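You operate a simulated robot arm through the tools that you are given. There is no shell and no other tool.

You run a simulated two-armed robot. Do the job below in one go: nothing can be reset, and whatever is moved stays where it is left.

TASK
Pick up the black bottle with one hand, pass it to the other hand and put it on the bottom shelf of the wall rack. Set down upright: black bottle.

Only the result counts: the job must be done as asked and must still hold three seconds after the hand-in. Knocking over, shifting, dropping, spilling or breaking anything else fails it.

THE ROBOT
Two 7-joint arms with two-finger parallel grippers on one trunk, on a base that moves. Base frame: it is fixed to the floor where the robot stands at the start and does not move with it; the origin is under the middle of the robot, x ahead of it, y to its left, z up. Readings come in mm, degrees, newtons and seconds.
The left shoulder is at the start at [20, 138, 1494], the right one opposite. With the tool pointing down near the work surface each hand reaches from about 120 to 500 mm from the robot's upright axis, wherever it stands, measured 20 degrees to its own side. Places, roughly: bottom shelf of the wall rack (25x127 cm) [540, 460, 440]. Payload 1.57 kg a hand.
The TCP of each hand is the grasp point between the finger pads, 30 mm short of the fingertips. In the tool frame z runs along the fingers and y along their closing line. The gripper opens to 80 mm. The fingers are 17 mm wide and 12 mm thick; the gripper's body (40 by 82 mm) begins 80 mm behind the TCP.
Orientation is that of the tool frame in the base frame, as a unit quaternion [w, x, y, z]. With the fingers straight down and closing along the base's y, the tool's x points along the base's -x, its y along +y and its z along -z.

THE INTERFACE
- The arms move only by the tool jog_arm. It takes "left_motion", "right_motion" or both (then of equal length, played together; a hand with none holds still); each is a list that holds one entry, the list of rows, each a list of 7 numbers: the turn, a rotation vector about the tool's x, y, z in units of 8 degrees (1.0 is 8 degrees), then the shift along the tool's x, y, z in units of 30 mm (1.0 is 30 mm), then the gripper command, from -1 (shut) to 1 (fully open), values between in proportion. In form: [[[ax, ay, az, tx, ty, tz, jaw], ...]]. A call has 1 to 20 rows; each row shifts and turns the commanded pose from where the row before left it, along the tool's axes as they then stand. A call with a number of a shift or a turn outside -1 to 1 is refused whole. Rows are played at 5 a second. More than 50 mm and 8.6 degrees between two rows, or a gripper value outside its range, and nothing of the call is played. A pose out of reach is approached as far as the arm can. The call stops where the force on the tool passes 40 N (or 10 N more than at its start, if that is more) or the arm is blocked; 0.2 s more then pass. Each finger travels about 45 mm/s and halts on what it meets, pressing with about 31 N; the grip force reading is that of the motor and also rises with nothing between the fingers. The clock runs only during rows and for 0.2 s after the last one: add rows that do not move to give the fingers time. The reply holds the time, the measured pose of the TCP, the force on the tool along the base axes, the opening and the grip force, in the units named above and with some noise, with the torque about the TCP (base axes, N m) and any sound that the robot's microphone picked up, and new pictures: "pictures" is both (left out), scene, wrist or none (wrist: the cameras of the hands that moved).
- Cameras (640 x 400 px; columns grow to the right, rows downward): "scene" is now at [193.1, -7.5, 1406.9]; the picture's right is [-0.14, -0.99, 0.00], its down [-0.35, 0.05, -0.93] and it looks along [0.93, -0.13, -0.36] (base axes); focal length 214 px, centre (320, 200). "left" rides on the left gripper at [72, 7, -122] in its tool frame; the picture's right is [-0.09, 1.00, 0.00], its down [-0.84, -0.08, -0.54] and it looks along [-0.54, -0.05, 0.84] (tool axes); focal length 238 px, centre (320, 200). "right" rides on the right gripper at [72, -7, -122] in its tool frame; the picture's right is [0.09, 1.00, 0.00], its down [-0.84, 0.08, -0.54] and it looks along [-0.54, 0.05, 0.84] (tool axes); focal length 238 px, centre (320, 200).
- slide_trunk(by): slides the trunk up (or, below 0, down) by that many mm; the arms and the scene camera ride with it, the base frame stays. It gives what a move gives, with no picture.
- drive_base(legs): drives the robot by 1 to 6 legs, each [ahead, left, turn to the left] in mm, mm and degrees, along the robot's own axes; the way and the turn of a leg run together, so that a leg with both is an arc; at most 1500 mm and 180 degrees a leg. The arms and the cameras ride along, it lands a little off, and it stops where it bumps. It gives what a move gives, and a new picture of the scene camera.
- aim_head(pan, tilt): turns the head with the scene camera to pan (to the left, within 60 degrees either way) and tilt (down, from -29 to 69), counted from straight ahead of the robot. It gives what a move gives, and a new picture of the scene camera.
- locate(camera, pixels): there is no depth. For up to 12 entries [column, row, z] of the newest picture of that camera ("zoom" is the newest enlarged one), the place [x, y] in the base frame at which the ray of that pixel passes the height z, good to about 2 mm, but the place of the scene camera against the robot may be out by one fixed shift of up to 18 mm in any direction. No time passes.
- zoom(camera, box): a new picture of the part [left, top, right, bottom] of that camera's present view, enlarged. No time passes.
- job_done(): hands the job in; it is judged then, once.

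Leave the grippers open and the arms clear of the work at the hand-in unless told otherwise.

The tools are called after "Call:" as name(argument=value, ...) on one line, values as JSON. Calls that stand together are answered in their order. jog_arm: Moves the arms, as the interface text tells. Its arguments: {"type":"object","properties":{"left_motion":{"type":"array"},"right_motion":{"type":"array"},"pictures":{"type":"string","enum":["both","scene","wrist","none"]}},"required":[]} The other tools are called the same way: slide_trunk (by) moves the trunk up or down; drive_base (legs) drives the base; aim_head (pan, tilt) turns the head that bears the scene camera; locate (camera, pixels) gives the place at which the rays of pixels pass given heights; zoom (camera, box) takes an enlarged picture of a part of a camera's view; job_done () hands the job in.

At the start:

```text
clock: 0.0
left_eef_pos: [358.4, 99.4, 1337.8]
left_tool_rot: [-0.268, -0.002, 0.964, -0.001]
left_contact_force: [1.2, 0.1, 0.8]
left_wrist_torque: [0.0, 0.0, -0.01]
left_finger_gap: 80.3
left_grip_force: 0.1
right_eef_pos: [321.4, -200.8, 1355.4]
right_tool_rot: [-0.248, 0.007, 0.969, 0.002]
right_contact_force: [0.5, 0.0, -0.3]
right_wrist_torque: [-0.01, 0.02, 0.04]
right_finger_gap: 79.8
right_grip_force: 0.1
trunk travel left (down, up): [-869.0, 371.0]
robot x, y, heading: [0.4, 2.0, -0.1]
head pan, tilt (commanded): [-8.1, 20.8]
```

scene: 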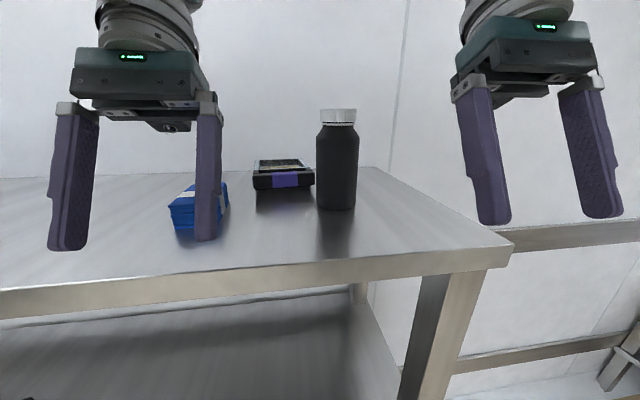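
right: 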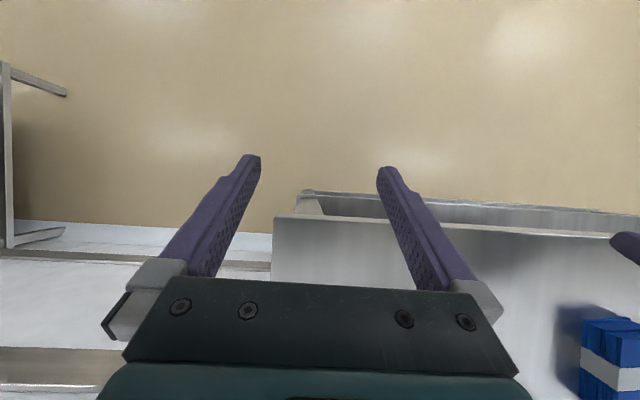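
left: 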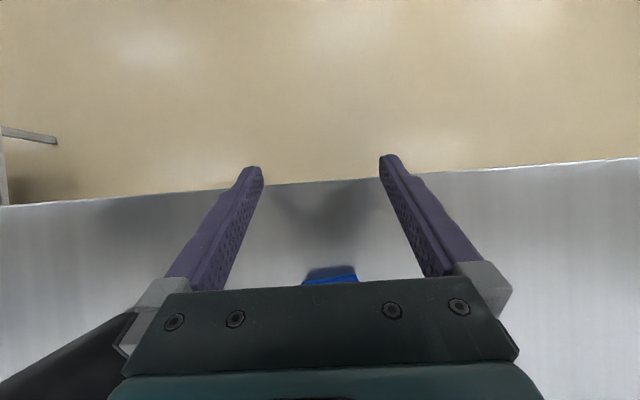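

The scene camera shows the black bottle with a white cap at about (337,160) on a steel table, a blue pack at (195,208), and a black/purple box at (283,173). I can't see the wall rack yet, so I'll turn the head to look around, and take a zoomed picture of the bottle first.

Call:
zoom(camera="scene", box=[140, 90, 460, 290])

Call:
locate(camera="scene", pixels=[[337, 209, 900], [337, 209, 1000], [510, 245, 900], [510, 245, 1000], [337, 209, 800], [510, 245, 800]])

Call:
aim_head(pan=45, tilt=45)

```text
2.00 times, centred on (300, 190) of scene
```

zoom: 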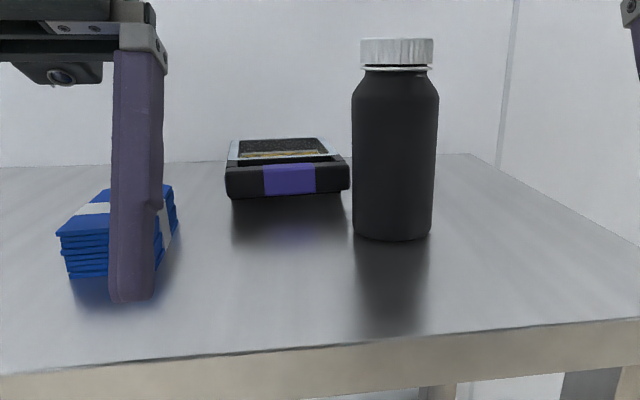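

```text
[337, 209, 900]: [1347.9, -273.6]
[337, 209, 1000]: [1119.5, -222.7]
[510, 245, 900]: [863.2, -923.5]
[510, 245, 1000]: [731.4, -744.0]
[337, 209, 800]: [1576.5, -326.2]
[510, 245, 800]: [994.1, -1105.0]
```

```text
clock: 1.2
left_eef_pos: [358.7, 98.8, 1338.5]
left_tool_rot: [-0.269, -0.001, 0.963, 0.0]
left_contact_force: [0.0, 0.2, 0.3]
left_wrist_torque: [0.0, 0.0, 0.03]
left_finger_gap: 79.6
left_grip_force: 0.1
right_eef_pos: [320.4, -200.1, 1353.8]
right_tool_rot: [-0.248, 0.006, 0.969, 0.002]
right_contact_force: [-0.1, -0.8, -0.6]
right_wrist_torque: [0.02, -0.02, -0.02]
right_finger_gap: 80.1
right_grip_force: 0.0
trunk travel left (down, up): [-869.0, 371.0]
robot x, y, heading: [0.0, 1.2, -0.3]
head pan, tilt (commanded): [45.0, 45.0]
```

scene: 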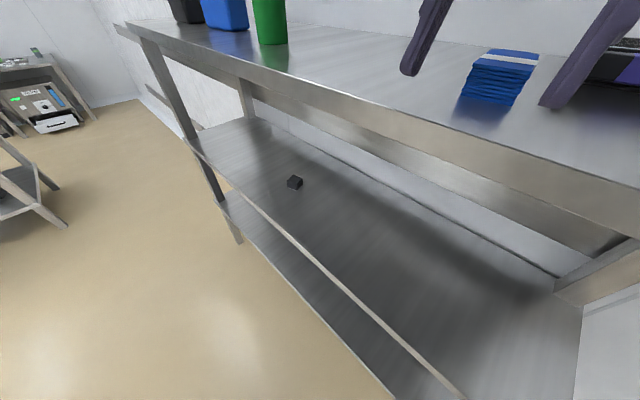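

The rack runs to my left: a top surface with the bottle and other goods, a shelf below with a small dark cube at (294,182), and another lower edge at (300,290). I'll locate several edges at candidate heights to work out the geometry.

Call:
locate(camera="scene", pixels=[[118, 25, 1200], [118, 25, 1240], [118, 25, 900], [400, 345, 440], [400, 345, 800], [188, 140, 440], [188, 140, 800], [222, 200, 440], [390, 395, 440], [580, 305, 800], [294, 182, 800], [640, 210, 1200]])

Call:
aim_head(pan=0, tilt=60)

```text
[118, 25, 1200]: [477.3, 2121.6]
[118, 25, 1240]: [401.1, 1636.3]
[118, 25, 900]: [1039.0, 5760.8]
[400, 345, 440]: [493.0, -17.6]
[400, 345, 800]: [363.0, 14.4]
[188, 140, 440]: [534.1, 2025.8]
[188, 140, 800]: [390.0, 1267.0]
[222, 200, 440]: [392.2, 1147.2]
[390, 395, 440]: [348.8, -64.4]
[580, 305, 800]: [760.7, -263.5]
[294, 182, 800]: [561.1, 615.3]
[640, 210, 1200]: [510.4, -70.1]
```

```text
clock: 2.3
left_eef_pos: [357.6, 98.5, 1336.7]
left_tool_rot: [-0.268, -0.001, 0.963, -0.001]
left_contact_force: [0.2, 1.0, 0.5]
left_wrist_torque: [0.01, -0.04, 0.0]
left_finger_gap: 80.2
left_grip_force: 0.1
right_eef_pos: [321.7, -199.4, 1355.3]
right_tool_rot: [-0.249, 0.006, 0.969, 0.002]
right_contact_force: [0.3, 0.4, -1.2]
right_wrist_torque: [0.0, 0.01, -0.03]
right_finger_gap: 80.0
right_grip_force: 0.0
trunk travel left (down, up): [-869.0, 371.0]
robot x, y, heading: [-1.5, -2.8, -0.2]
head pan, tilt (commanded): [0.0, 60.0]
```

scene: 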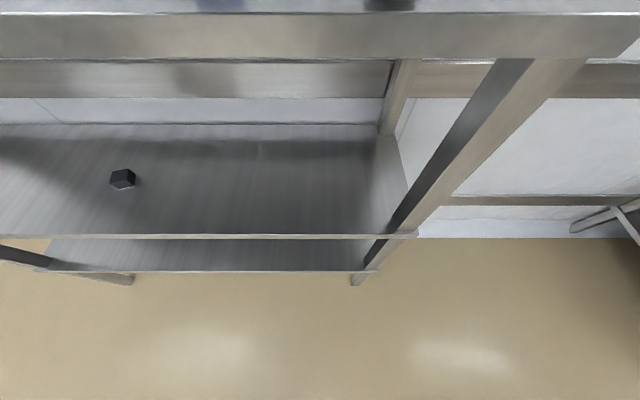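

Now, looking down, I see the top edge (row ~55), the middle shelf front edge (row ~236), and the bottom shelf front edge (row ~270) with the right legs. I'll locate these at candidate heights.

Call:
locate(camera="scene", pixels=[[320, 270, 440], [320, 236, 440], [320, 236, 700], [320, 236, 800], [375, 270, 440], [415, 232, 700], [415, 232, 800], [35, 270, 440], [320, 57, 1200], [320, 57, 1150], [320, 15, 1200], [355, 285, 0]])

Call:
zoom(camera="scene", box=[200, 0, 640, 290])

```text
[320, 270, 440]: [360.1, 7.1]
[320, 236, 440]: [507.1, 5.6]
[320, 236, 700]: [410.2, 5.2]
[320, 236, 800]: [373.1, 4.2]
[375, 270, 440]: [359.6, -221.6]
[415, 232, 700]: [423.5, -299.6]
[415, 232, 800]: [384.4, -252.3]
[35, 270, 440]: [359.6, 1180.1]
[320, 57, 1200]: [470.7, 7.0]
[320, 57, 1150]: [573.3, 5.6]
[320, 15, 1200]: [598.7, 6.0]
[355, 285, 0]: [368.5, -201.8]
```

```text
1.38 times, centred on (420, 145) of scene
```

zoom: 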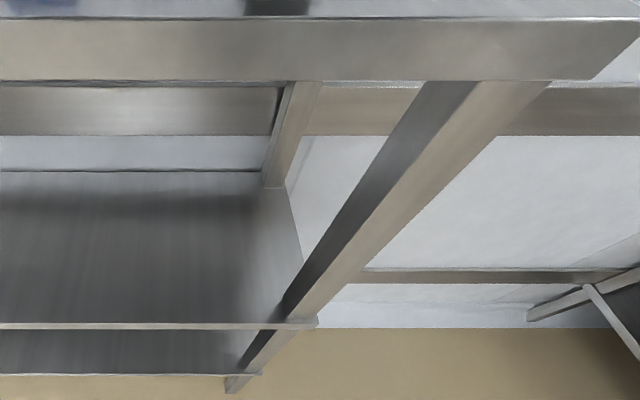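

From these views the rack has levels at roughly z≈440, 860 and 1280, with its front edge near x≈350–360. The bottle stands on the top level. The fingertips may be only about 30 mm above that top, so I'll raise the trunk 150 mm first and aim the head back at the bottle.

Call:
slide_trunk(by=150)

Call:
aim_head(pan=-8, tilt=35)

Call:
zoom(camera="left", box=[0, 0, 640, 400])

Call:
zoom(camera="right", box=[0, 0, 640, 400])

```text
clock: 4.1
left_eef_pos: [357.3, 98.7, 1487.5]
left_tool_rot: [-0.267, -0.002, 0.964, 0.0]
left_contact_force: [0.6, -0.3, 0.6]
left_wrist_torque: [0.0, 0.03, -0.03]
left_finger_gap: 80.0
left_grip_force: 0.0
right_eef_pos: [321.1, -200.2, 1504.1]
right_tool_rot: [-0.249, 0.006, 0.969, 0.002]
right_contact_force: [-0.7, 0.7, -0.5]
right_wrist_torque: [-0.01, -0.03, 0.01]
right_finger_gap: 79.8
right_grip_force: 0.1
trunk travel left (down, up): [-1019.0, 221.0]
robot x, y, heading: [-3.5, 1.6, 0.0]
head pan, tilt (commanded): [0.0, 60.0]
```

```text
clock: 5.0
left_eef_pos: [358.9, 99.5, 1486.6]
left_tool_rot: [-0.268, -0.003, 0.963, -0.001]
left_contact_force: [0.4, -0.9, 0.2]
left_wrist_torque: [0.01, 0.02, 0.01]
left_finger_gap: 79.8
left_grip_force: 0.0
right_eef_pos: [322.6, -199.4, 1504.6]
right_tool_rot: [-0.248, 0.007, 0.969, 0.003]
right_contact_force: [-0.3, -0.3, -0.1]
right_wrist_torque: [-0.01, 0.01, 0.01]
right_finger_gap: 79.9
right_grip_force: 0.1
trunk travel left (down, up): [-1019.0, 221.0]
robot x, y, heading: [3.9, 0.8, 0.3]
head pan, tilt (commanded): [-8.0, 35.0]
```

scene: 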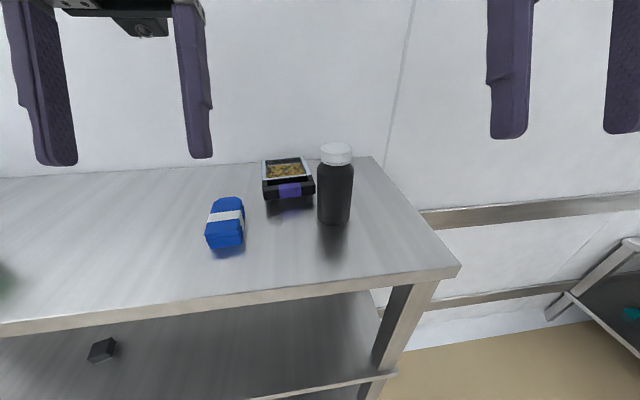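

```text
1.00 times, centred on (320, 200) of left (not enlarged: the box is as wide or as high as the picture)
```

zoom: 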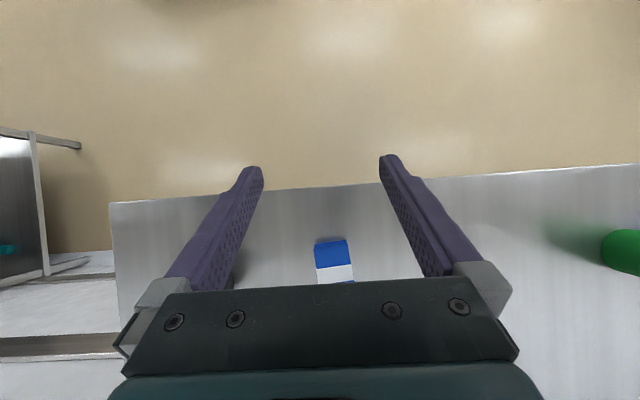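

```text
1.00 times, centred on (320, 200) of right (not enlarged: the box is as wide or as high as the picture)
```

zoom: 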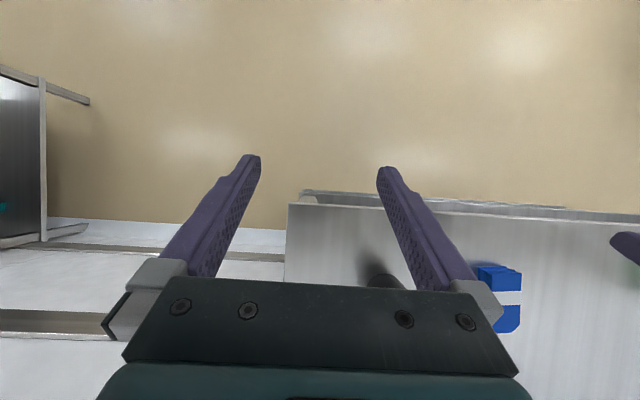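

I'll compare the left and right wrist views of the same points (the blue pack's near corners, the rack's right front corner) at several assumed heights. This should tell me the true height of the top surface.

Call:
locate(camera="left", pixels=[[315, 241, 1300], [315, 241, 1250], [315, 241, 1200], [110, 203, 1300], [110, 203, 1250], [110, 203, 1200], [347, 239, 1250], [347, 239, 1200]])

Call:
locate(camera="right", pixels=[[478, 267, 1300], [478, 267, 1250], [478, 267, 1200], [288, 205, 1300], [288, 205, 1250], [288, 205, 1200], [522, 267, 1250], [522, 267, 1200]])

Call:
locate(camera="scene", pixels=[[334, 222, 1280], [334, 222, 1240], [334, 222, 1200], [460, 265, 1280], [460, 265, 1240], [460, 265, 1200], [207, 248, 1240], [207, 248, 1200], [242, 244, 1200]])

```text
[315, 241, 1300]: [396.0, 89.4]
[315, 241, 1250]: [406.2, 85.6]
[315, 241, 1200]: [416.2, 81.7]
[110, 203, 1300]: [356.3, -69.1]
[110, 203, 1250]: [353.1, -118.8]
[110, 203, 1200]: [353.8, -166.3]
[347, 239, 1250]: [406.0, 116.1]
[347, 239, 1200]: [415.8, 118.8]
```

```text
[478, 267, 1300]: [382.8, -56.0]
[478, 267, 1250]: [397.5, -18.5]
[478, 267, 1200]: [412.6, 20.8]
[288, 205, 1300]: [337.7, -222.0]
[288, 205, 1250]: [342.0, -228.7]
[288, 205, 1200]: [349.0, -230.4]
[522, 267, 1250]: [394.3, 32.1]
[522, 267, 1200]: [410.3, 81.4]
```

```text
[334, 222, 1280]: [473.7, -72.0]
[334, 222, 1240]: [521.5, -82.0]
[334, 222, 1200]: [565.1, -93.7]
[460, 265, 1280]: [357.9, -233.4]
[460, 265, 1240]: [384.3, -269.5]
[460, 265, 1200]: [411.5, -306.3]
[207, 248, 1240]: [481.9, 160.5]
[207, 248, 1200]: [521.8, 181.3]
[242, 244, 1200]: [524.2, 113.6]
```

I notice the height slopes imply locate used the wrist pictures from before the trunk rise. I'll redo it using the "zoom" pictures, which are current: the right zoom first, then a fresh left zoom.

Call:
locate(camera="zoom", pixels=[[478, 267, 1300], [478, 267, 1250], [478, 267, 1200], [288, 205, 1300], [288, 205, 1250], [288, 205, 1200], [522, 267, 1250], [522, 267, 1200]])

Call:
zoom(camera="left", box=[0, 0, 640, 400])

Call:
locate(camera="zoom", pixels=[[315, 241, 1300], [315, 241, 1250], [315, 241, 1200], [110, 203, 1300], [110, 203, 1250], [110, 203, 1200], [347, 239, 1250], [347, 239, 1200]])

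```text
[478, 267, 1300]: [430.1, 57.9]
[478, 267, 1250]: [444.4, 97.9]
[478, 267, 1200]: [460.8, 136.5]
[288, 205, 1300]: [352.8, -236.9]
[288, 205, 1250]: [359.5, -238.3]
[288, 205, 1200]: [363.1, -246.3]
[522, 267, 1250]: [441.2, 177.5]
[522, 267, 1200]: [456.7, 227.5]
```

```text
1.00 times, centred on (320, 200) of left (not enlarged: the box is as wide or as high as the picture)
```

zoom: 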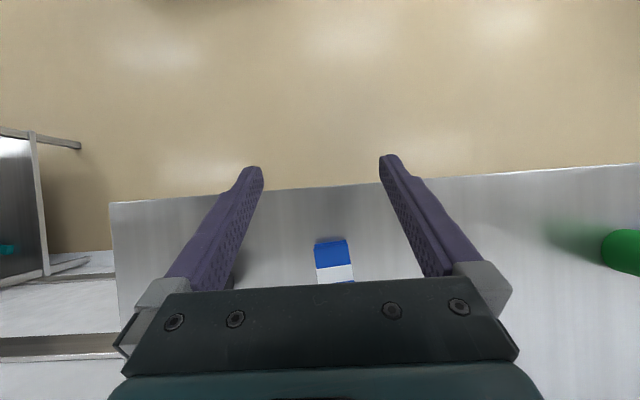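

```text
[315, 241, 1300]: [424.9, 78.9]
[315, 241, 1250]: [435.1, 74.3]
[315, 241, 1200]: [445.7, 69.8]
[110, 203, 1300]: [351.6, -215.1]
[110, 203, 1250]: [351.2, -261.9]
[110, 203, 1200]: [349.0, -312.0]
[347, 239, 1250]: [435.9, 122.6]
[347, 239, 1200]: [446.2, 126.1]
```

The two views now agree: top surface z≈1278–1280, front edge x≈352, right end y≈-236. The scene camera's shift is only a few mm here. Next I'll enlarge the bottle in the scene view to measure it.

Call:
zoom(camera="scene", box=[256, 130, 416, 230])

```text
4.00 times, centred on (336, 180) of scene
```

zoom: 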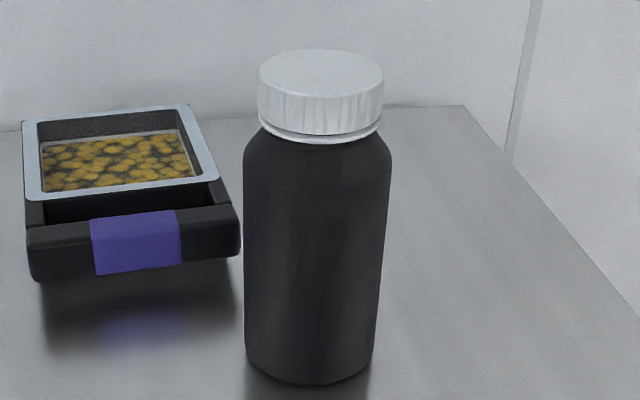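

I'll locate the bottle's base edges at z=1280, and the cap top at several heights so I can find its height by matching with the base centre.

Call:
locate(camera="zoom", pixels=[[310, 384, 1280], [245, 350, 1280], [374, 350, 1280], [320, 71, 1420], [320, 71, 1440], [320, 71, 1460], [257, 75, 1440], [383, 75, 1440], [245, 160, 1410], [391, 160, 1410], [36, 280, 1280], [240, 250, 1280]])

```text
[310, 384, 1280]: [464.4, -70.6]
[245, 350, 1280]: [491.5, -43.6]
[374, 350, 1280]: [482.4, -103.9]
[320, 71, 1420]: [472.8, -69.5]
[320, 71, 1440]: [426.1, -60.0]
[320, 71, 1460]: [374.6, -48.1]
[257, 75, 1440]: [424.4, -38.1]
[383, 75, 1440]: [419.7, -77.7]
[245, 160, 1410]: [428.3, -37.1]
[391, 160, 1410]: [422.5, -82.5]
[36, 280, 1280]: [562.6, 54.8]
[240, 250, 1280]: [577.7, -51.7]
```

The bottle works out at about (495, -75), 61 mm in diameter and 130 mm tall, with a cap of about 50 mm whose top is at z≈1410. The right hand will take it near the top. First I'll turn the right hand from pointing down-and-back to about 30° forward of straight down, and move it left into line with the bottle, staying well above it.

Call:
jog_arm(right_motion=[[[0, -1, 0, 0, 0.55, 0, 1], [0, -1, 0, 0, 0.55, 0, 1], [0, -1, 0, 0, 0.55, 0, 1], [0, -1, 0, 0, 0.55, 0, 1], [0, -1, 0, 0, 0.55, 0, 1], [0, -1, 0, 0, 0.55, 0, 1], [0, -1, 0, 0, 0.55, 0, 1], [0, -0.35, 0, 0, 0.3, 0, 1]]], pictures="both")

```text
clock: 6.8
left_eef_pos: [358.7, 99.1, 1487.5]
left_tool_rot: [-0.267, -0.001, 0.964, 0.0]
left_contact_force: [0.5, -0.5, 0.6]
left_wrist_torque: [0.0, -0.01, -0.01]
left_finger_gap: 79.9
left_grip_force: 0.0
right_eef_pos: [323.1, -75.6, 1507.2]
right_tool_rot: [0.263, 0.006, 0.965, 0.001]
right_contact_force: [-0.2, -0.3, -0.1]
right_wrist_torque: [-0.02, 0.0, 0.02]
right_finger_gap: 80.2
right_grip_force: 0.0
trunk travel left (down, up): [-1019.0, 221.0]
robot x, y, heading: [2.7, -1.2, -0.0]
head pan, tilt (commanded): [-8.0, 35.0]
```

scene: 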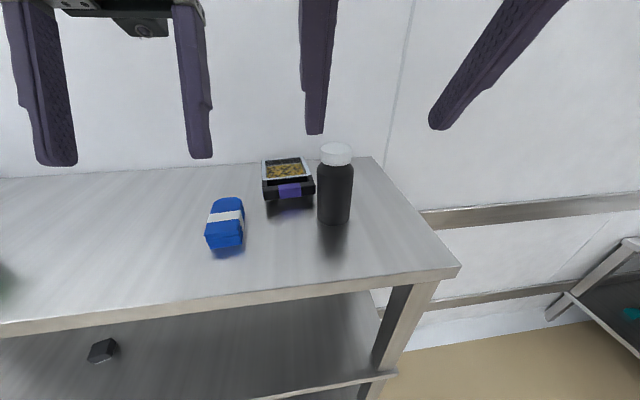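
right: 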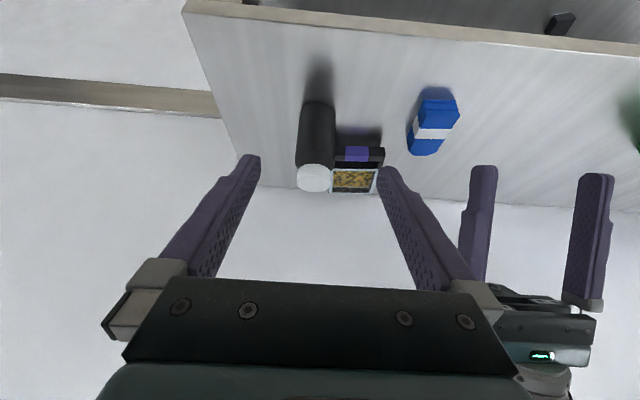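

The right hand reached its pose, pitched 30° forward, and its camera now sees the bottle upside-down: base near (318,103), cap near (314,178). I'll zoom for an accurate location.

Call:
zoom(camera="right", box=[230, 80, 420, 200])

```text
3.33 times, centred on (325, 140) of right
```

zoom: 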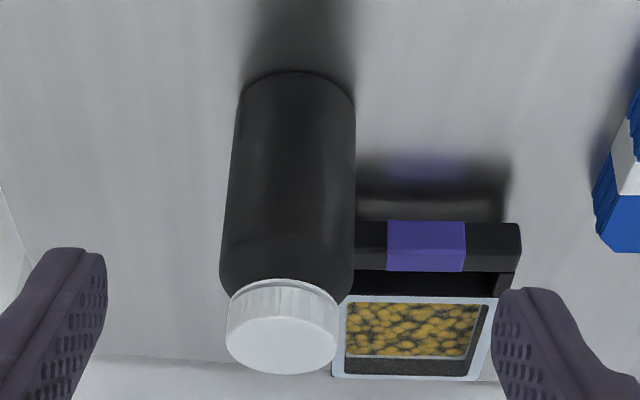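

Call:
locate(camera="zoom", pixels=[[298, 71, 1279], [238, 100, 1279], [355, 105, 1279], [283, 346, 1400], [283, 346, 1410], [283, 346, 1420], [226, 340, 1410], [339, 346, 1410], [522, 225, 1279], [354, 250, 1279]])

```text
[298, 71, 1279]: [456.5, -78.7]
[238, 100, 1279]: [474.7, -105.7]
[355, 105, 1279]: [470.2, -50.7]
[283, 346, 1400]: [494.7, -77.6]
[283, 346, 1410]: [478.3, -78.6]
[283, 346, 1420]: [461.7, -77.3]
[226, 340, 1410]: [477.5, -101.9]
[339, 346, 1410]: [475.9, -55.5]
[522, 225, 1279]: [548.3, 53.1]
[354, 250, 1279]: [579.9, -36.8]
```

The wrist camera puts the bottle axis at (487, -78) with the cap top at z≈1405. I'll move the right hand onto the approach line, then slide 120 mm along the finger direction so the fingers straddle the bottle, stopping short to check.

Call:
jog_arm(right_motion=[[[0, 0, 0, -0.773, -0.027, 0.483, 1], [0, 0, 0, -0.773, -0.027, 0.483, 1], [0, 0, 0, -0.773, -0.027, 0.483, 1], [0, 0, 0, 0, 0, 0.7, 1], [0, 0, 0, 0, 0, 0.7, 1], [0, 0, 0, 0, 0, 0.7, 1], [0, 0, 0, 0, 0, 0.7, 1], [0, 0, 0, 0, 0, 0, 1]]], pictures="both")

```text
clock: 8.6
left_eef_pos: [358.2, 99.8, 1486.5]
left_tool_rot: [-0.268, -0.001, 0.963, 0.0]
left_contact_force: [0.0, -0.1, 0.7]
left_wrist_torque: [0.01, -0.01, -0.01]
left_finger_gap: 80.1
left_grip_force: 0.1
right_eef_pos: [447.9, -80.1, 1429.1]
right_tool_rot: [0.259, 0.006, 0.966, -0.001]
right_contact_force: [0.5, 0.3, 0.3]
right_wrist_torque: [0.0, 0.0, 0.0]
right_finger_gap: 80.2
right_grip_force: 0.1
trunk travel left (down, up): [-1019.0, 221.0]
robot x, y, heading: [-0.5, -0.8, 0.0]
head pan, tilt (commanded): [-8.0, 35.0]
```

scene: 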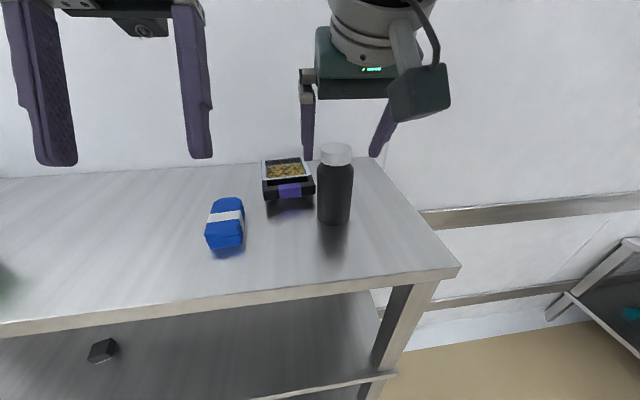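
right: 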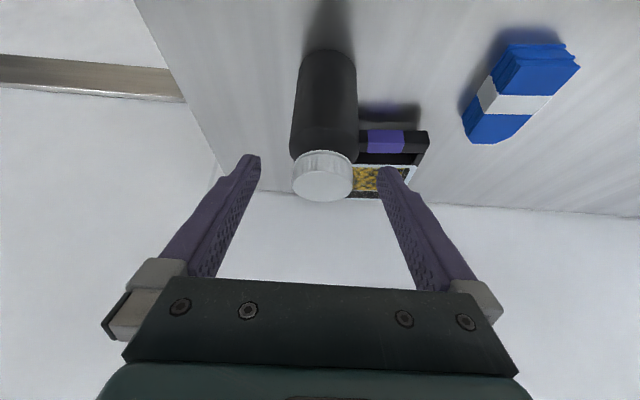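

The cap at (322,178) lies between the finger tips (250,160) and (385,170). I'll re-locate it more closely before closing in.

Call:
zoom(camera="right", box=[240, 30, 432, 150])

Call:
locate(camera="right", pixels=[[328, 49, 1279], [297, 72, 1279], [356, 72, 1279], [323, 181, 1405], [292, 178, 1405], [352, 178, 1405], [323, 181, 1400], [323, 181, 1410]])

```text
3.33 times, centred on (336, 90) of right
```

zoom: 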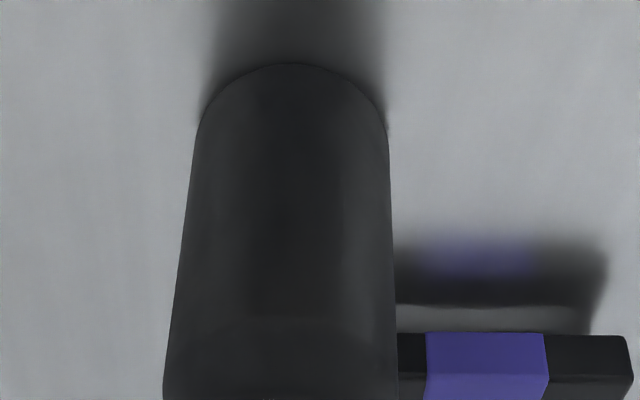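

```text
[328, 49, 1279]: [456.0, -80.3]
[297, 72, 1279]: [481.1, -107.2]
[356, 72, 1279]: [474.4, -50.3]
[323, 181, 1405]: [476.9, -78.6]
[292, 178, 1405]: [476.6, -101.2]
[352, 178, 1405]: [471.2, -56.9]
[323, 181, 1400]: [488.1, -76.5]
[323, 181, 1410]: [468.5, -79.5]
```

Aligned: the bottle axis is at y≈-79 and x≈486. I'll push 74 mm further along the fingers and keep the gripper open, then check.

Call:
jog_arm(right_motion=[[[0, 0, 0, 0, 0.01, 0.62, 1], [0, 0, 0, 0, 0.01, 0.62, 1], [0, 0, 0, 0, 0.01, 0.62, 1], [0, 0, 0, 0, 0, 0.62, 1], [0, 0, 0, 0, 0, 0, 1]]], pictures="both")

```text
clock: 9.8
left_eef_pos: [358.3, 98.6, 1486.9]
left_tool_rot: [-0.268, -0.001, 0.963, 0.0]
left_contact_force: [0.2, 0.0, 1.0]
left_wrist_torque: [0.01, 0.03, 0.03]
left_finger_gap: 80.1
left_grip_force: 0.0
right_eef_pos: [484.7, -79.0, 1366.2]
right_tool_rot: [0.259, 0.006, 0.966, -0.001]
right_contact_force: [-0.6, -0.6, -0.3]
right_wrist_torque: [0.02, 0.04, 0.0]
right_finger_gap: 79.9
right_grip_force: 0.0
trunk travel left (down, up): [-1019.0, 221.0]
robot x, y, heading: [1.5, -0.9, 0.0]
head pan, tilt (commanded): [-8.0, 35.0]
```

scene: 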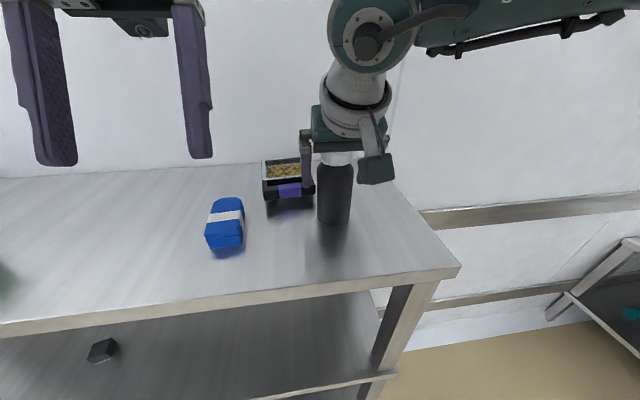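
right: 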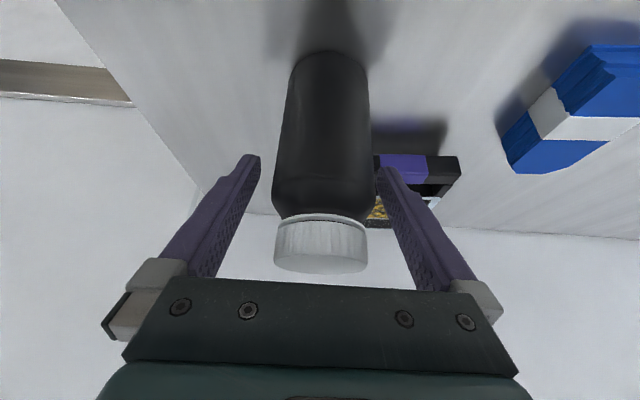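

The bottle is between the fingers with the cap clear of the palm. Closing the right gripper.

Call:
jog_arm(right_motion=[[[0, 0, 0, 0, 0, 0, -1], [0, 0, 0, 0, 0, 0, -1], [0, 0, 0, 0, 0, 0, -1], [0, 0, 0, 0, 0, 0, -1], [0, 0, 0, 0, 0, 0, -1]]], pictures="wrist")

```text
clock: 11.0
left_eef_pos: [358.1, 99.5, 1486.9]
left_tool_rot: [-0.268, -0.002, 0.963, 0.001]
left_contact_force: [0.0, -0.1, 0.1]
left_wrist_torque: [0.03, 0.0, -0.03]
left_finger_gap: 80.5
left_grip_force: 0.1
right_eef_pos: [484.5, -79.5, 1365.0]
right_tool_rot: [0.26, 0.007, 0.966, -0.002]
right_contact_force: [-0.1, -0.2, -0.3]
right_wrist_torque: [0.0, -0.03, 0.01]
right_finger_gap: 57.3
right_grip_force: 31.0
trunk travel left (down, up): [-1019.0, 221.0]
robot x, y, heading: [-2.0, -0.3, -0.2]
head pan, tilt (commanded): [-8.0, 35.0]
```

right: 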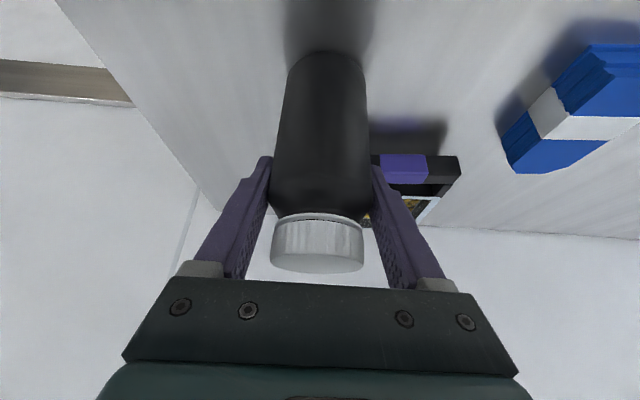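

Gripped at 57.3 mm with 31 N. Now lifting straight up by 80 mm slowly.

Call:
jog_arm(right_motion=[[[0, 0, 0, -0.167, 0, -0.289, -1], [0, 0, 0, -0.333, 0, -0.577, -1], [0, 0, 0, -0.333, 0, -0.577, -1], [0, 0, 0, -0.333, 0, -0.577, -1], [0, 0, 0, -0.167, 0, -0.289, -1], [0, 0, 0, 0, 0, 0, -1]]], pictures="both")

```text
clock: 12.4
left_eef_pos: [358.3, 99.1, 1487.1]
left_tool_rot: [-0.268, -0.002, 0.963, -0.001]
left_contact_force: [0.5, -0.9, -0.8]
left_wrist_torque: [0.03, 0.02, 0.0]
left_finger_gap: 80.1
left_grip_force: 0.0
right_eef_pos: [484.5, -79.7, 1446.3]
right_tool_rot: [0.26, 0.006, 0.966, -0.001]
right_contact_force: [1.0, -1.2, -2.2]
right_wrist_torque: [0.01, 0.01, -0.02]
right_finger_gap: 57.1
right_grip_force: 30.9
trunk travel left (down, up): [-1019.0, 221.0]
robot x, y, heading: [-2.0, -0.2, -0.0]
head pan, tilt (commanded): [-8.0, 35.0]
```

scene: 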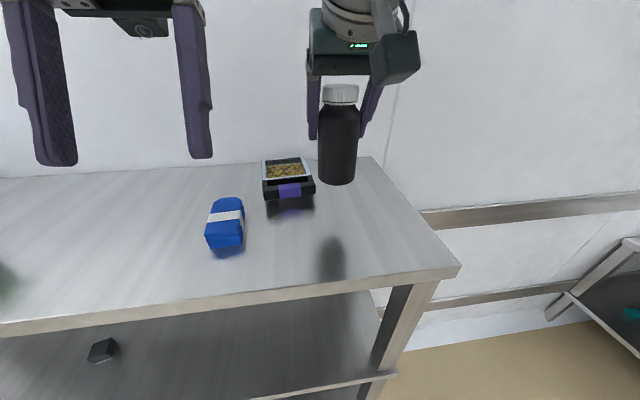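
right: 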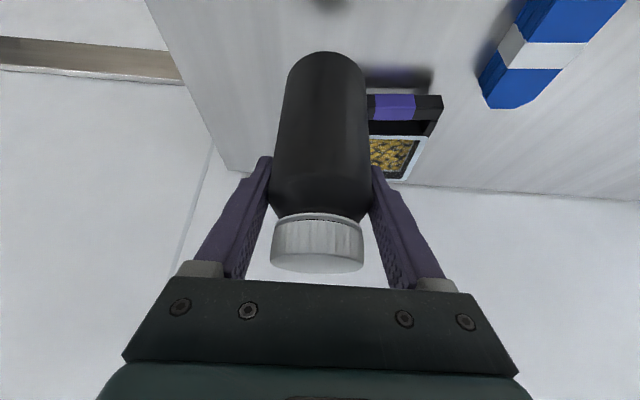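

The bottle is held and clear of the surface (about 2 N of weight). Now I'll prepare the left hand: turn it from pointing down-and-back to pointing forward with 30° downward pitch, and move it left so it stays clear of the right hand.

Call:
jog_arm(left_motion=[[[0, -1, 0, 0, 0.33, 0, 1], [0, -1, 0, 0, 0.33, 0, 1], [0, -1, 0, 0, 0.33, 0, 1], [0, -1, 0, 0, 0.33, 0, 1], [0, -1, 0, 0, 0.33, 0, 1], [0, -1, 0, 0, 0.33, 0, 1], [0, -1, 0, 0, 0.33, 0, 1], [0, -1, 0, 0, 0.33, 0, 1], [0, -1, 0, 0, 0.33, 0, 1], [0, -1, 0, 0, 0.33, 0, 1], [0, -1, 0, 0, 0.33, 0, 1], [0, -0.38, 0, 0, 0, 0, 1], [0, 0, 0, 0, 0, 0, 1]]], pictures="both")

```text
clock: 15.2
left_eef_pos: [386.4, 207.6, 1483.0]
left_tool_rot: [0.5, -0.001, 0.866, 0.0]
left_contact_force: [0.3, 0.7, -1.4]
left_wrist_torque: [-0.01, 0.01, 0.0]
left_finger_gap: 79.9
left_grip_force: 0.1
left hand out of reach, approached as far as the arm can: row 10, 11
right_eef_pos: [483.8, -78.8, 1444.8]
right_tool_rot: [0.26, 0.007, 0.966, 0.0]
right_contact_force: [0.6, 0.5, -2.2]
right_wrist_torque: [-0.04, -0.01, 0.01]
right_finger_gap: 57.0
right_grip_force: 31.1
trunk travel left (down, up): [-1019.0, 221.0]
robot x, y, heading: [1.2, 1.3, 0.1]
head pan, tilt (commanded): [-8.0, 35.0]
```

scene: 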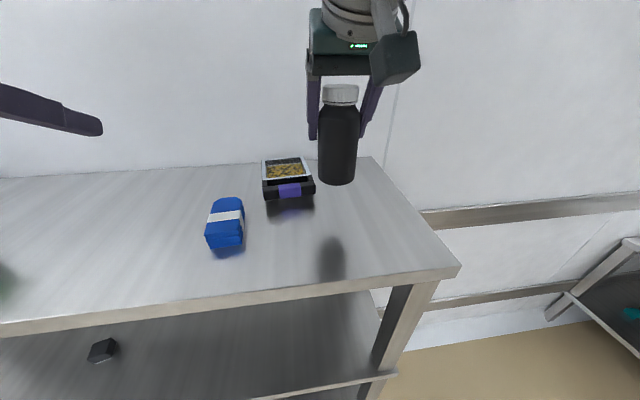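
left: 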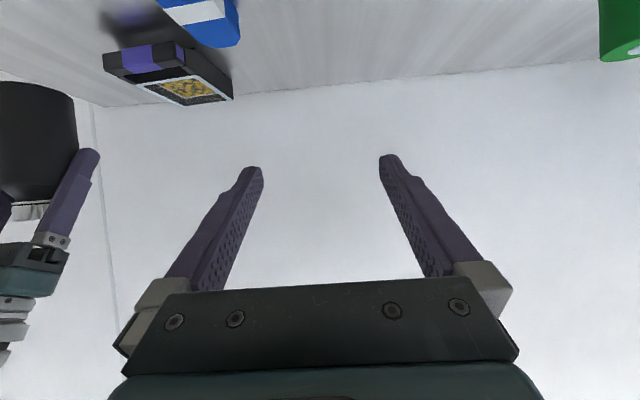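

The left hand is at (386, 208) pointing forward and 30° down, and that is about as close to the body as it can come in this pose, so I'll do the handover at x≈480. Now I'll turn the right hand about the vertical (bottle staying upright) so it comes in from the right side and leaves the front free for the left hand.

Call:
jog_arm(right_motion=[[[-0.5, 0, -0.866, 0, 0, 0, -1], [-0.5, 0, -0.866, 0, 0, 0, -1], [-0.5, 0, -0.866, 0, 0, 0, -1], [-0.5, 0, -0.866, 0, 0, 0, -1], [-0.5, 0, -0.866, 0, 0, 0, -1], [0, 0, 0, 0, 0, 0, -1]]], pictures="both")

```text
clock: 16.6
left_eef_pos: [387.5, 209.0, 1481.9]
left_tool_rot: [0.5, -0.003, 0.866, 0.001]
left_contact_force: [0.0, 0.0, 0.8]
left_wrist_torque: [0.05, 0.02, -0.02]
left_finger_gap: 80.1
left_grip_force: 0.0
right_eef_pos: [483.6, -78.9, 1445.8]
right_tool_rot: [0.244, -0.325, 0.91, 0.087]
right_contact_force: [0.1, -1.1, -2.1]
right_wrist_torque: [0.03, -0.03, 0.0]
right_finger_gap: 57.1
right_grip_force: 31.0
trunk travel left (down, up): [-1019.0, 221.0]
robot x, y, heading: [1.1, 0.9, 0.1]
head pan, tilt (commanded): [-8.0, 35.0]
```

scene: 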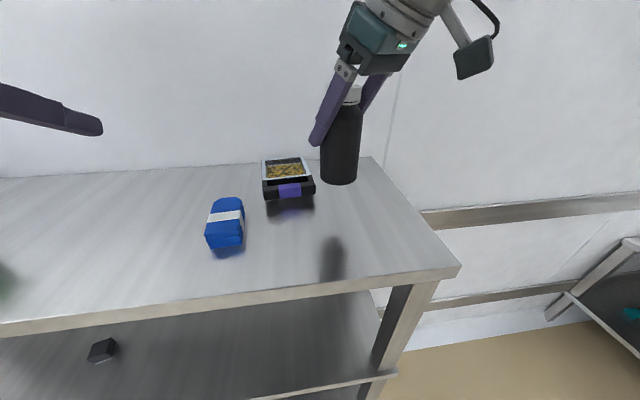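
right: 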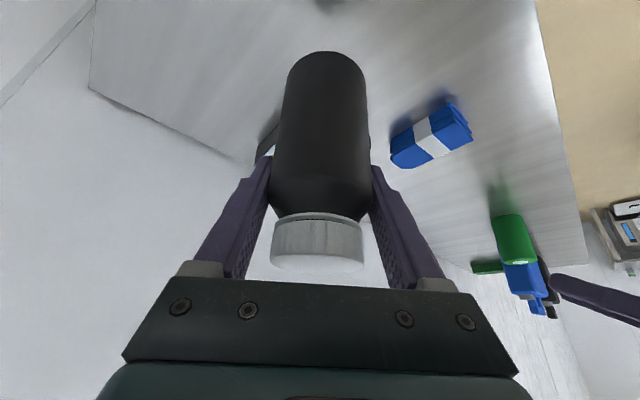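

The bottle stays upright through the 40° turn. Continuing the turn for another 48°.

Call:
jog_arm(right_motion=[[[-0.5, 0, -0.866, 0, 0, 0, -1], [-0.5, 0, -0.866, 0, 0, 0, -1], [-0.5, 0, -0.866, 0, 0, 0, -1], [-0.5, 0, -0.866, 0, 0, 0, -1], [-0.5, 0, -0.866, 0, 0, 0, -1], [-0.5, 0, -0.866, 0, 0, 0, -1], [0, 0, 0, 0, 0, 0, -1]]], pictures="both")

```text
clock: 18.2
left_eef_pos: [385.2, 208.7, 1482.2]
left_tool_rot: [0.5, -0.003, 0.866, 0.001]
left_contact_force: [-0.2, 0.1, 0.3]
left_wrist_torque: [-0.02, -0.01, 0.01]
left_finger_gap: 80.2
left_grip_force: 0.1
right_eef_pos: [450.9, -83.9, 1444.3]
right_tool_rot: [0.239, -0.387, 0.885, 0.104]
right_contact_force: [0.8, -1.0, -2.2]
right_wrist_torque: [0.03, -0.02, 0.03]
right_finger_gap: 57.1
right_grip_force: 31.3
right hand out of reach, approached as far as the arm can: row 1, 2, 3, 4, 5, 6
trunk travel left (down, up): [-1019.0, 221.0]
robot x, y, heading: [-0.3, -3.0, 0.1]
head pan, tilt (commanded): [-8.0, 35.0]
```

scene: 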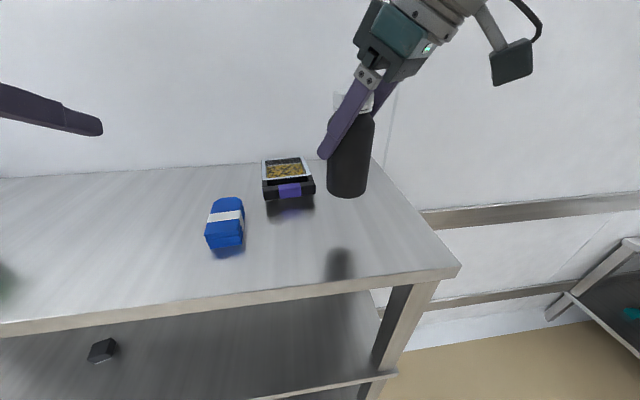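
right: 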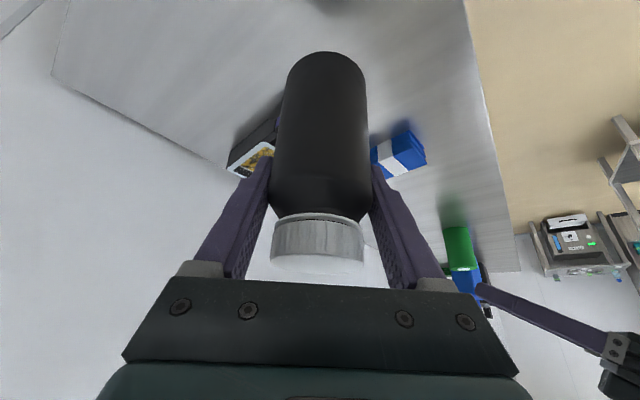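

At x≈484 the right arm can't turn beyond about 47°. That's enough if the left hand comes in turned about 40° the other way. I'll move the bottle 80 mm to the left, toward the robot's centre line.

Call:
jog_arm(right_motion=[[[0, 0, 0, -0.42, 0.455, 0.244, -1], [0, 0, 0, -0.42, 0.455, 0.244, -1], [0, 0, 0, -0.42, 0.455, 0.244, -1], [0, 0, 0, -0.42, 0.455, 0.244, -1], [0, 0, 0, 0, 0, 0, -1]]], pictures="both")

```text
clock: 19.4
left_eef_pos: [387.4, 208.9, 1483.7]
left_tool_rot: [0.5, -0.002, 0.866, 0.001]
left_contact_force: [0.3, 0.3, -0.8]
left_wrist_torque: [0.0, 0.01, -0.01]
left_finger_gap: 79.7
left_grip_force: 0.0
right_eef_pos: [451.7, -5.0, 1443.4]
right_tool_rot: [0.238, -0.386, 0.885, 0.103]
right_contact_force: [-1.1, -0.2, -2.0]
right_wrist_torque: [0.0, 0.0, 0.01]
right_finger_gap: 57.4
right_grip_force: 31.0
trunk travel left (down, up): [-1019.0, 221.0]
robot x, y, heading: [-3.2, -0.3, 0.1]
head pan, tilt (commanded): [-8.0, 35.0]
```

scene: 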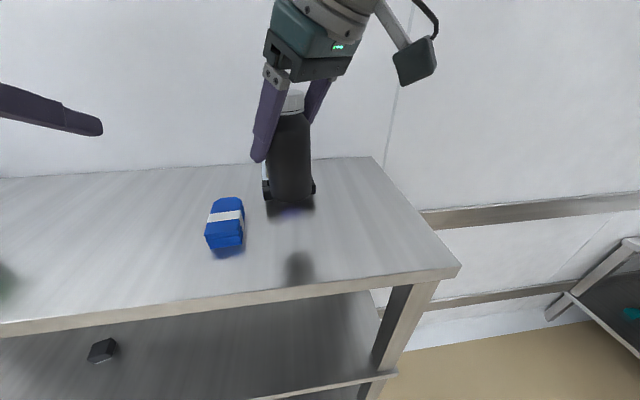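
right: 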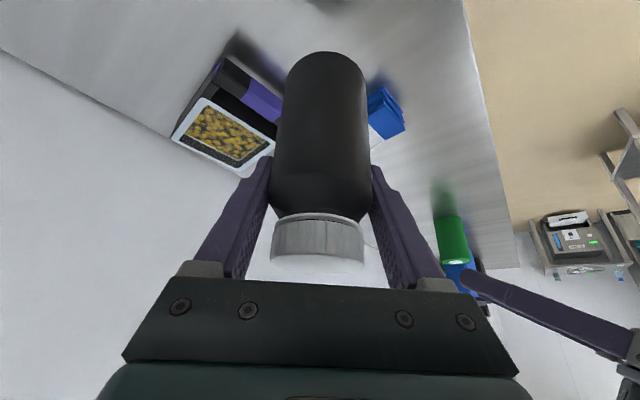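

The bottle is now at about (453,-4) and held upright. Next I'll turn the left hand 40° to the right about the vertical so it faces the bottle, then check the view.

Call:
jog_arm(left_motion=[[[0.866, 0, 0.5, 0, 0, 0, 1], [0.866, 0, 0.5, 0, 0, 0, 1], [0.866, 0, 0.5, 0, 0, 0, 1], [0.866, 0, 0.5, 0, 0, 0, 1], [0.866, 0, 0.5, 0, 0, 0, 1], [0, 0, 0, 0, 0, 0, 1]]], pictures="both")

```text
clock: 20.8
left_eef_pos: [384.2, 208.5, 1484.3]
left_tool_rot: [0.471, 0.293, 0.814, -0.17]
left_contact_force: [0.2, -0.7, -0.9]
left_wrist_torque: [0.01, -0.01, 0.01]
left_finger_gap: 79.8
left_grip_force: 0.0
right_eef_pos: [451.6, -4.8, 1443.9]
right_tool_rot: [0.238, -0.387, 0.885, 0.103]
right_contact_force: [-0.4, 0.5, -1.4]
right_wrist_torque: [0.02, -0.03, -0.03]
right_finger_gap: 57.1
right_grip_force: 30.5
trunk travel left (down, up): [-1019.0, 221.0]
robot x, y, heading: [-2.2, -2.2, -0.3]
head pan, tilt (commanded): [-8.0, 35.0]
```

scene: 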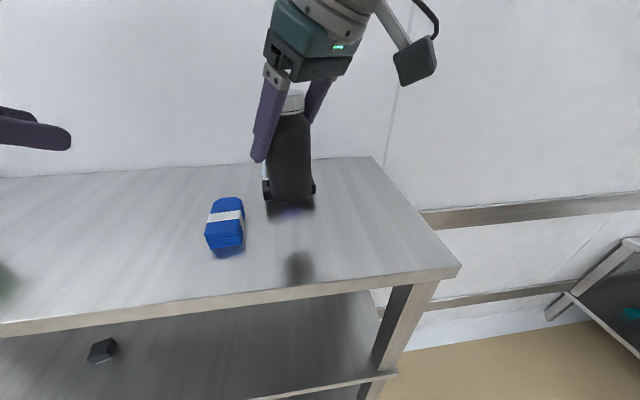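
left: 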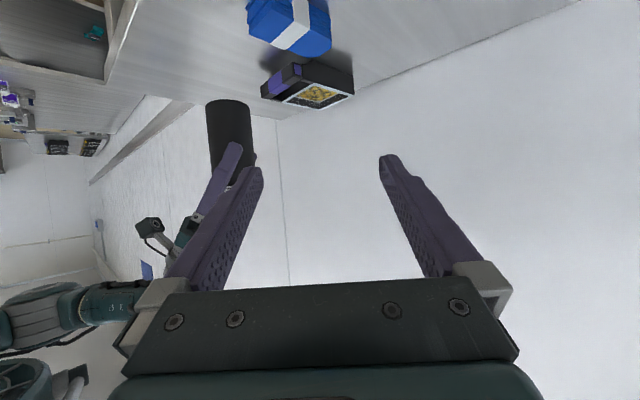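

The left hand is turned; its camera sees the bottle at about (230,130), left of its fingers. Now I'll bring the left hand to a standoff 110 mm from the bottle along its finger direction.

Call:
jog_arm(left_motion=[[[0, 0, 0, -0.092, -0.663, 0.547, 1], [0, 0, 0, -0.092, -0.663, 0.547, 1], [0, 0, 0, -0.092, -0.663, 0.547, 1], [0, 0, 0, -0.092, -0.663, 0.547, 1], [0, 0, 0, -0.092, -0.663, 0.547, 1], [0, 0, 0, -0.092, -0.663, 0.547, 1], [0, 0, 0, 0, 0, 0, 1]]], pictures="both")

```text
clock: 22.4
left_eef_pos: [379.4, 56.6, 1448.4]
left_tool_rot: [0.469, 0.294, 0.815, -0.17]
left_contact_force: [0.4, -0.3, -0.1]
left_wrist_torque: [-0.01, 0.05, 0.03]
left_finger_gap: 80.2
left_grip_force: 0.1
right_eef_pos: [450.9, -4.9, 1444.5]
right_tool_rot: [0.239, -0.387, 0.885, 0.103]
right_contact_force: [-0.6, 0.2, -1.4]
right_wrist_torque: [-0.01, 0.01, 0.01]
right_finger_gap: 57.2
right_grip_force: 31.2
trunk travel left (down, up): [-1019.0, 221.0]
robot x, y, heading: [3.3, -1.1, 0.0]
head pan, tilt (commanded): [-8.0, 35.0]
```

scene: 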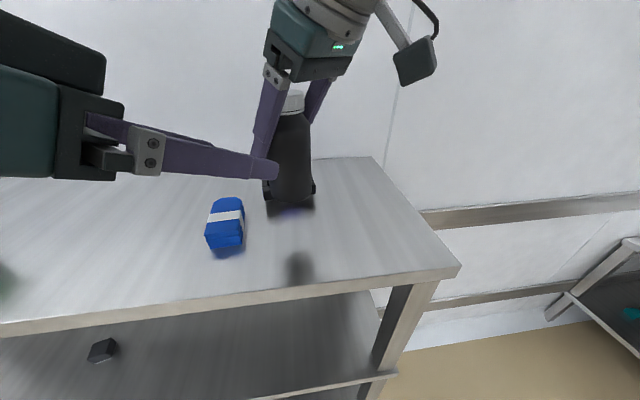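
left: 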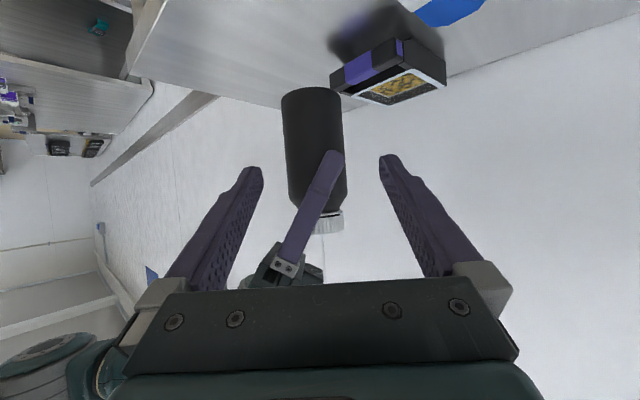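

The left camera shows the bottle body at columns 282–346 between the left fingers, with the right hand's finger across the front of it. I'll locate its base and sides.

Call:
zoom(camera="left", box=[230, 70, 410, 240])

Call:
locate(camera="left", pixels=[[312, 88, 1357], [282, 100, 1357], [342, 98, 1357], [328, 230, 1478], [312, 88, 1352], [312, 88, 1362]])

```text
2.35 times, centred on (320, 155) of left
```

zoom: 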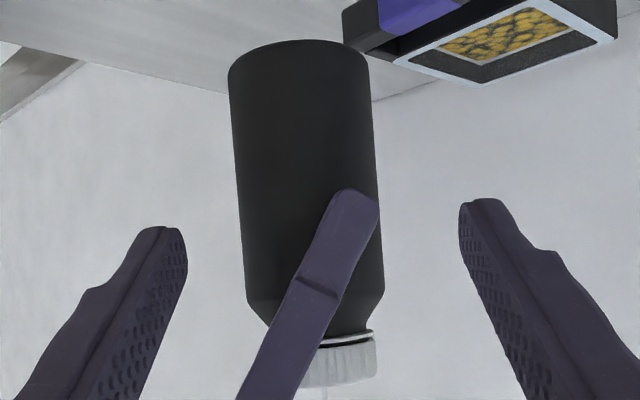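

```text
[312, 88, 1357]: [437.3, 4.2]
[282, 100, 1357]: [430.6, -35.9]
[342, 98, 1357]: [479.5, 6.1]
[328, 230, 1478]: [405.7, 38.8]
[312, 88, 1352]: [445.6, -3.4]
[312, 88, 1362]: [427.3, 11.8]
```

The bottle sits about 5–6 mm to the left of the left hand's centre line in that view. I'll correct that sideways offset and advance 60 mm, then look again.

Call:
jog_arm(left_motion=[[[0, 0, 0, -0.14, -0.197, 0, 1], [0, 0, 0, 0, 0, 0.667, 1], [0, 0, 0, 0, 0, 0.667, 1], [0, 0, 0, 0, 0, 0.667, 1], [0, 0, 0, 0, 0, 0, 1]]], pictures="both")

```text
clock: 23.6
left_eef_pos: [418.0, 15.5, 1423.8]
left_tool_rot: [0.47, 0.294, 0.815, -0.17]
left_contact_force: [0.7, -0.2, -1.1]
left_wrist_torque: [0.01, 0.03, 0.01]
left_finger_gap: 79.8
left_grip_force: 0.0
right_eef_pos: [451.4, -5.8, 1444.9]
right_tool_rot: [0.238, -0.387, 0.885, 0.104]
right_contact_force: [0.6, -0.4, -2.3]
right_wrist_torque: [0.03, -0.03, 0.01]
right_finger_gap: 57.2
right_grip_force: 31.1
trunk travel left (down, up): [-1019.0, 221.0]
robot x, y, heading: [0.7, -0.6, -0.2]
head pan, tilt (commanded): [-8.0, 35.0]
```

scene: 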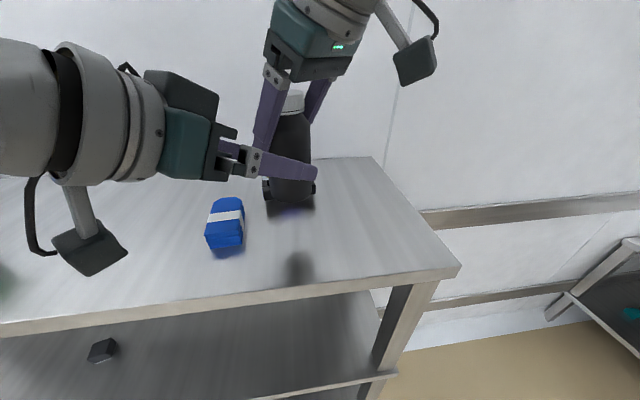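
left: 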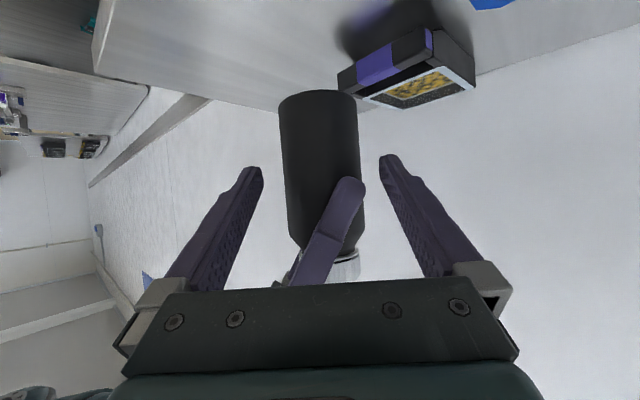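

Now the bottle is centred between the left fingers (within ~2 mm) and the right hand's front finger is clear in the middle. Advancing the last 50 mm, still open.

Call:
jog_arm(left_motion=[[[0, 0, 0, 0, 0.03, 0.55, 1], [0, 0, 0, 0, 0.03, 0.55, 1], [0, 0, 0, 0, 0, 0.55, 1], [0, 0, 0, 0, 0, 0, 1]]], pictures="both")

```text
clock: 24.6
left_eef_pos: [450.9, -9.0, 1399.0]
left_tool_rot: [0.471, 0.295, 0.814, -0.17]
left_contact_force: [0.4, -0.1, -0.2]
left_wrist_torque: [-0.05, 0.02, 0.0]
left_finger_gap: 80.0
left_grip_force: 0.0
right_eef_pos: [451.3, -4.8, 1444.4]
right_tool_rot: [0.238, -0.387, 0.885, 0.104]
right_contact_force: [-0.1, 0.0, -1.9]
right_wrist_torque: [0.04, -0.02, 0.0]
right_finger_gap: 57.1
right_grip_force: 30.6
trunk travel left (down, up): [-1019.0, 221.0]
robot x, y, heading: [0.3, 2.7, 0.0]
head pan, tilt (commanded): [-8.0, 35.0]
```

scene: 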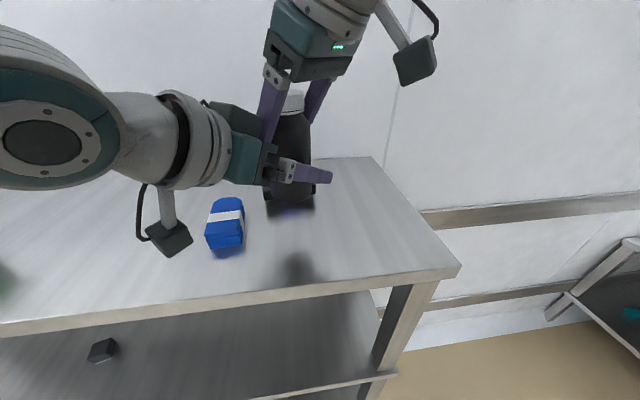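
left: 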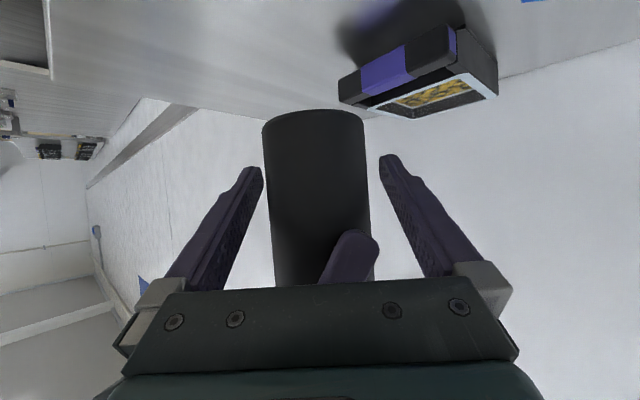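

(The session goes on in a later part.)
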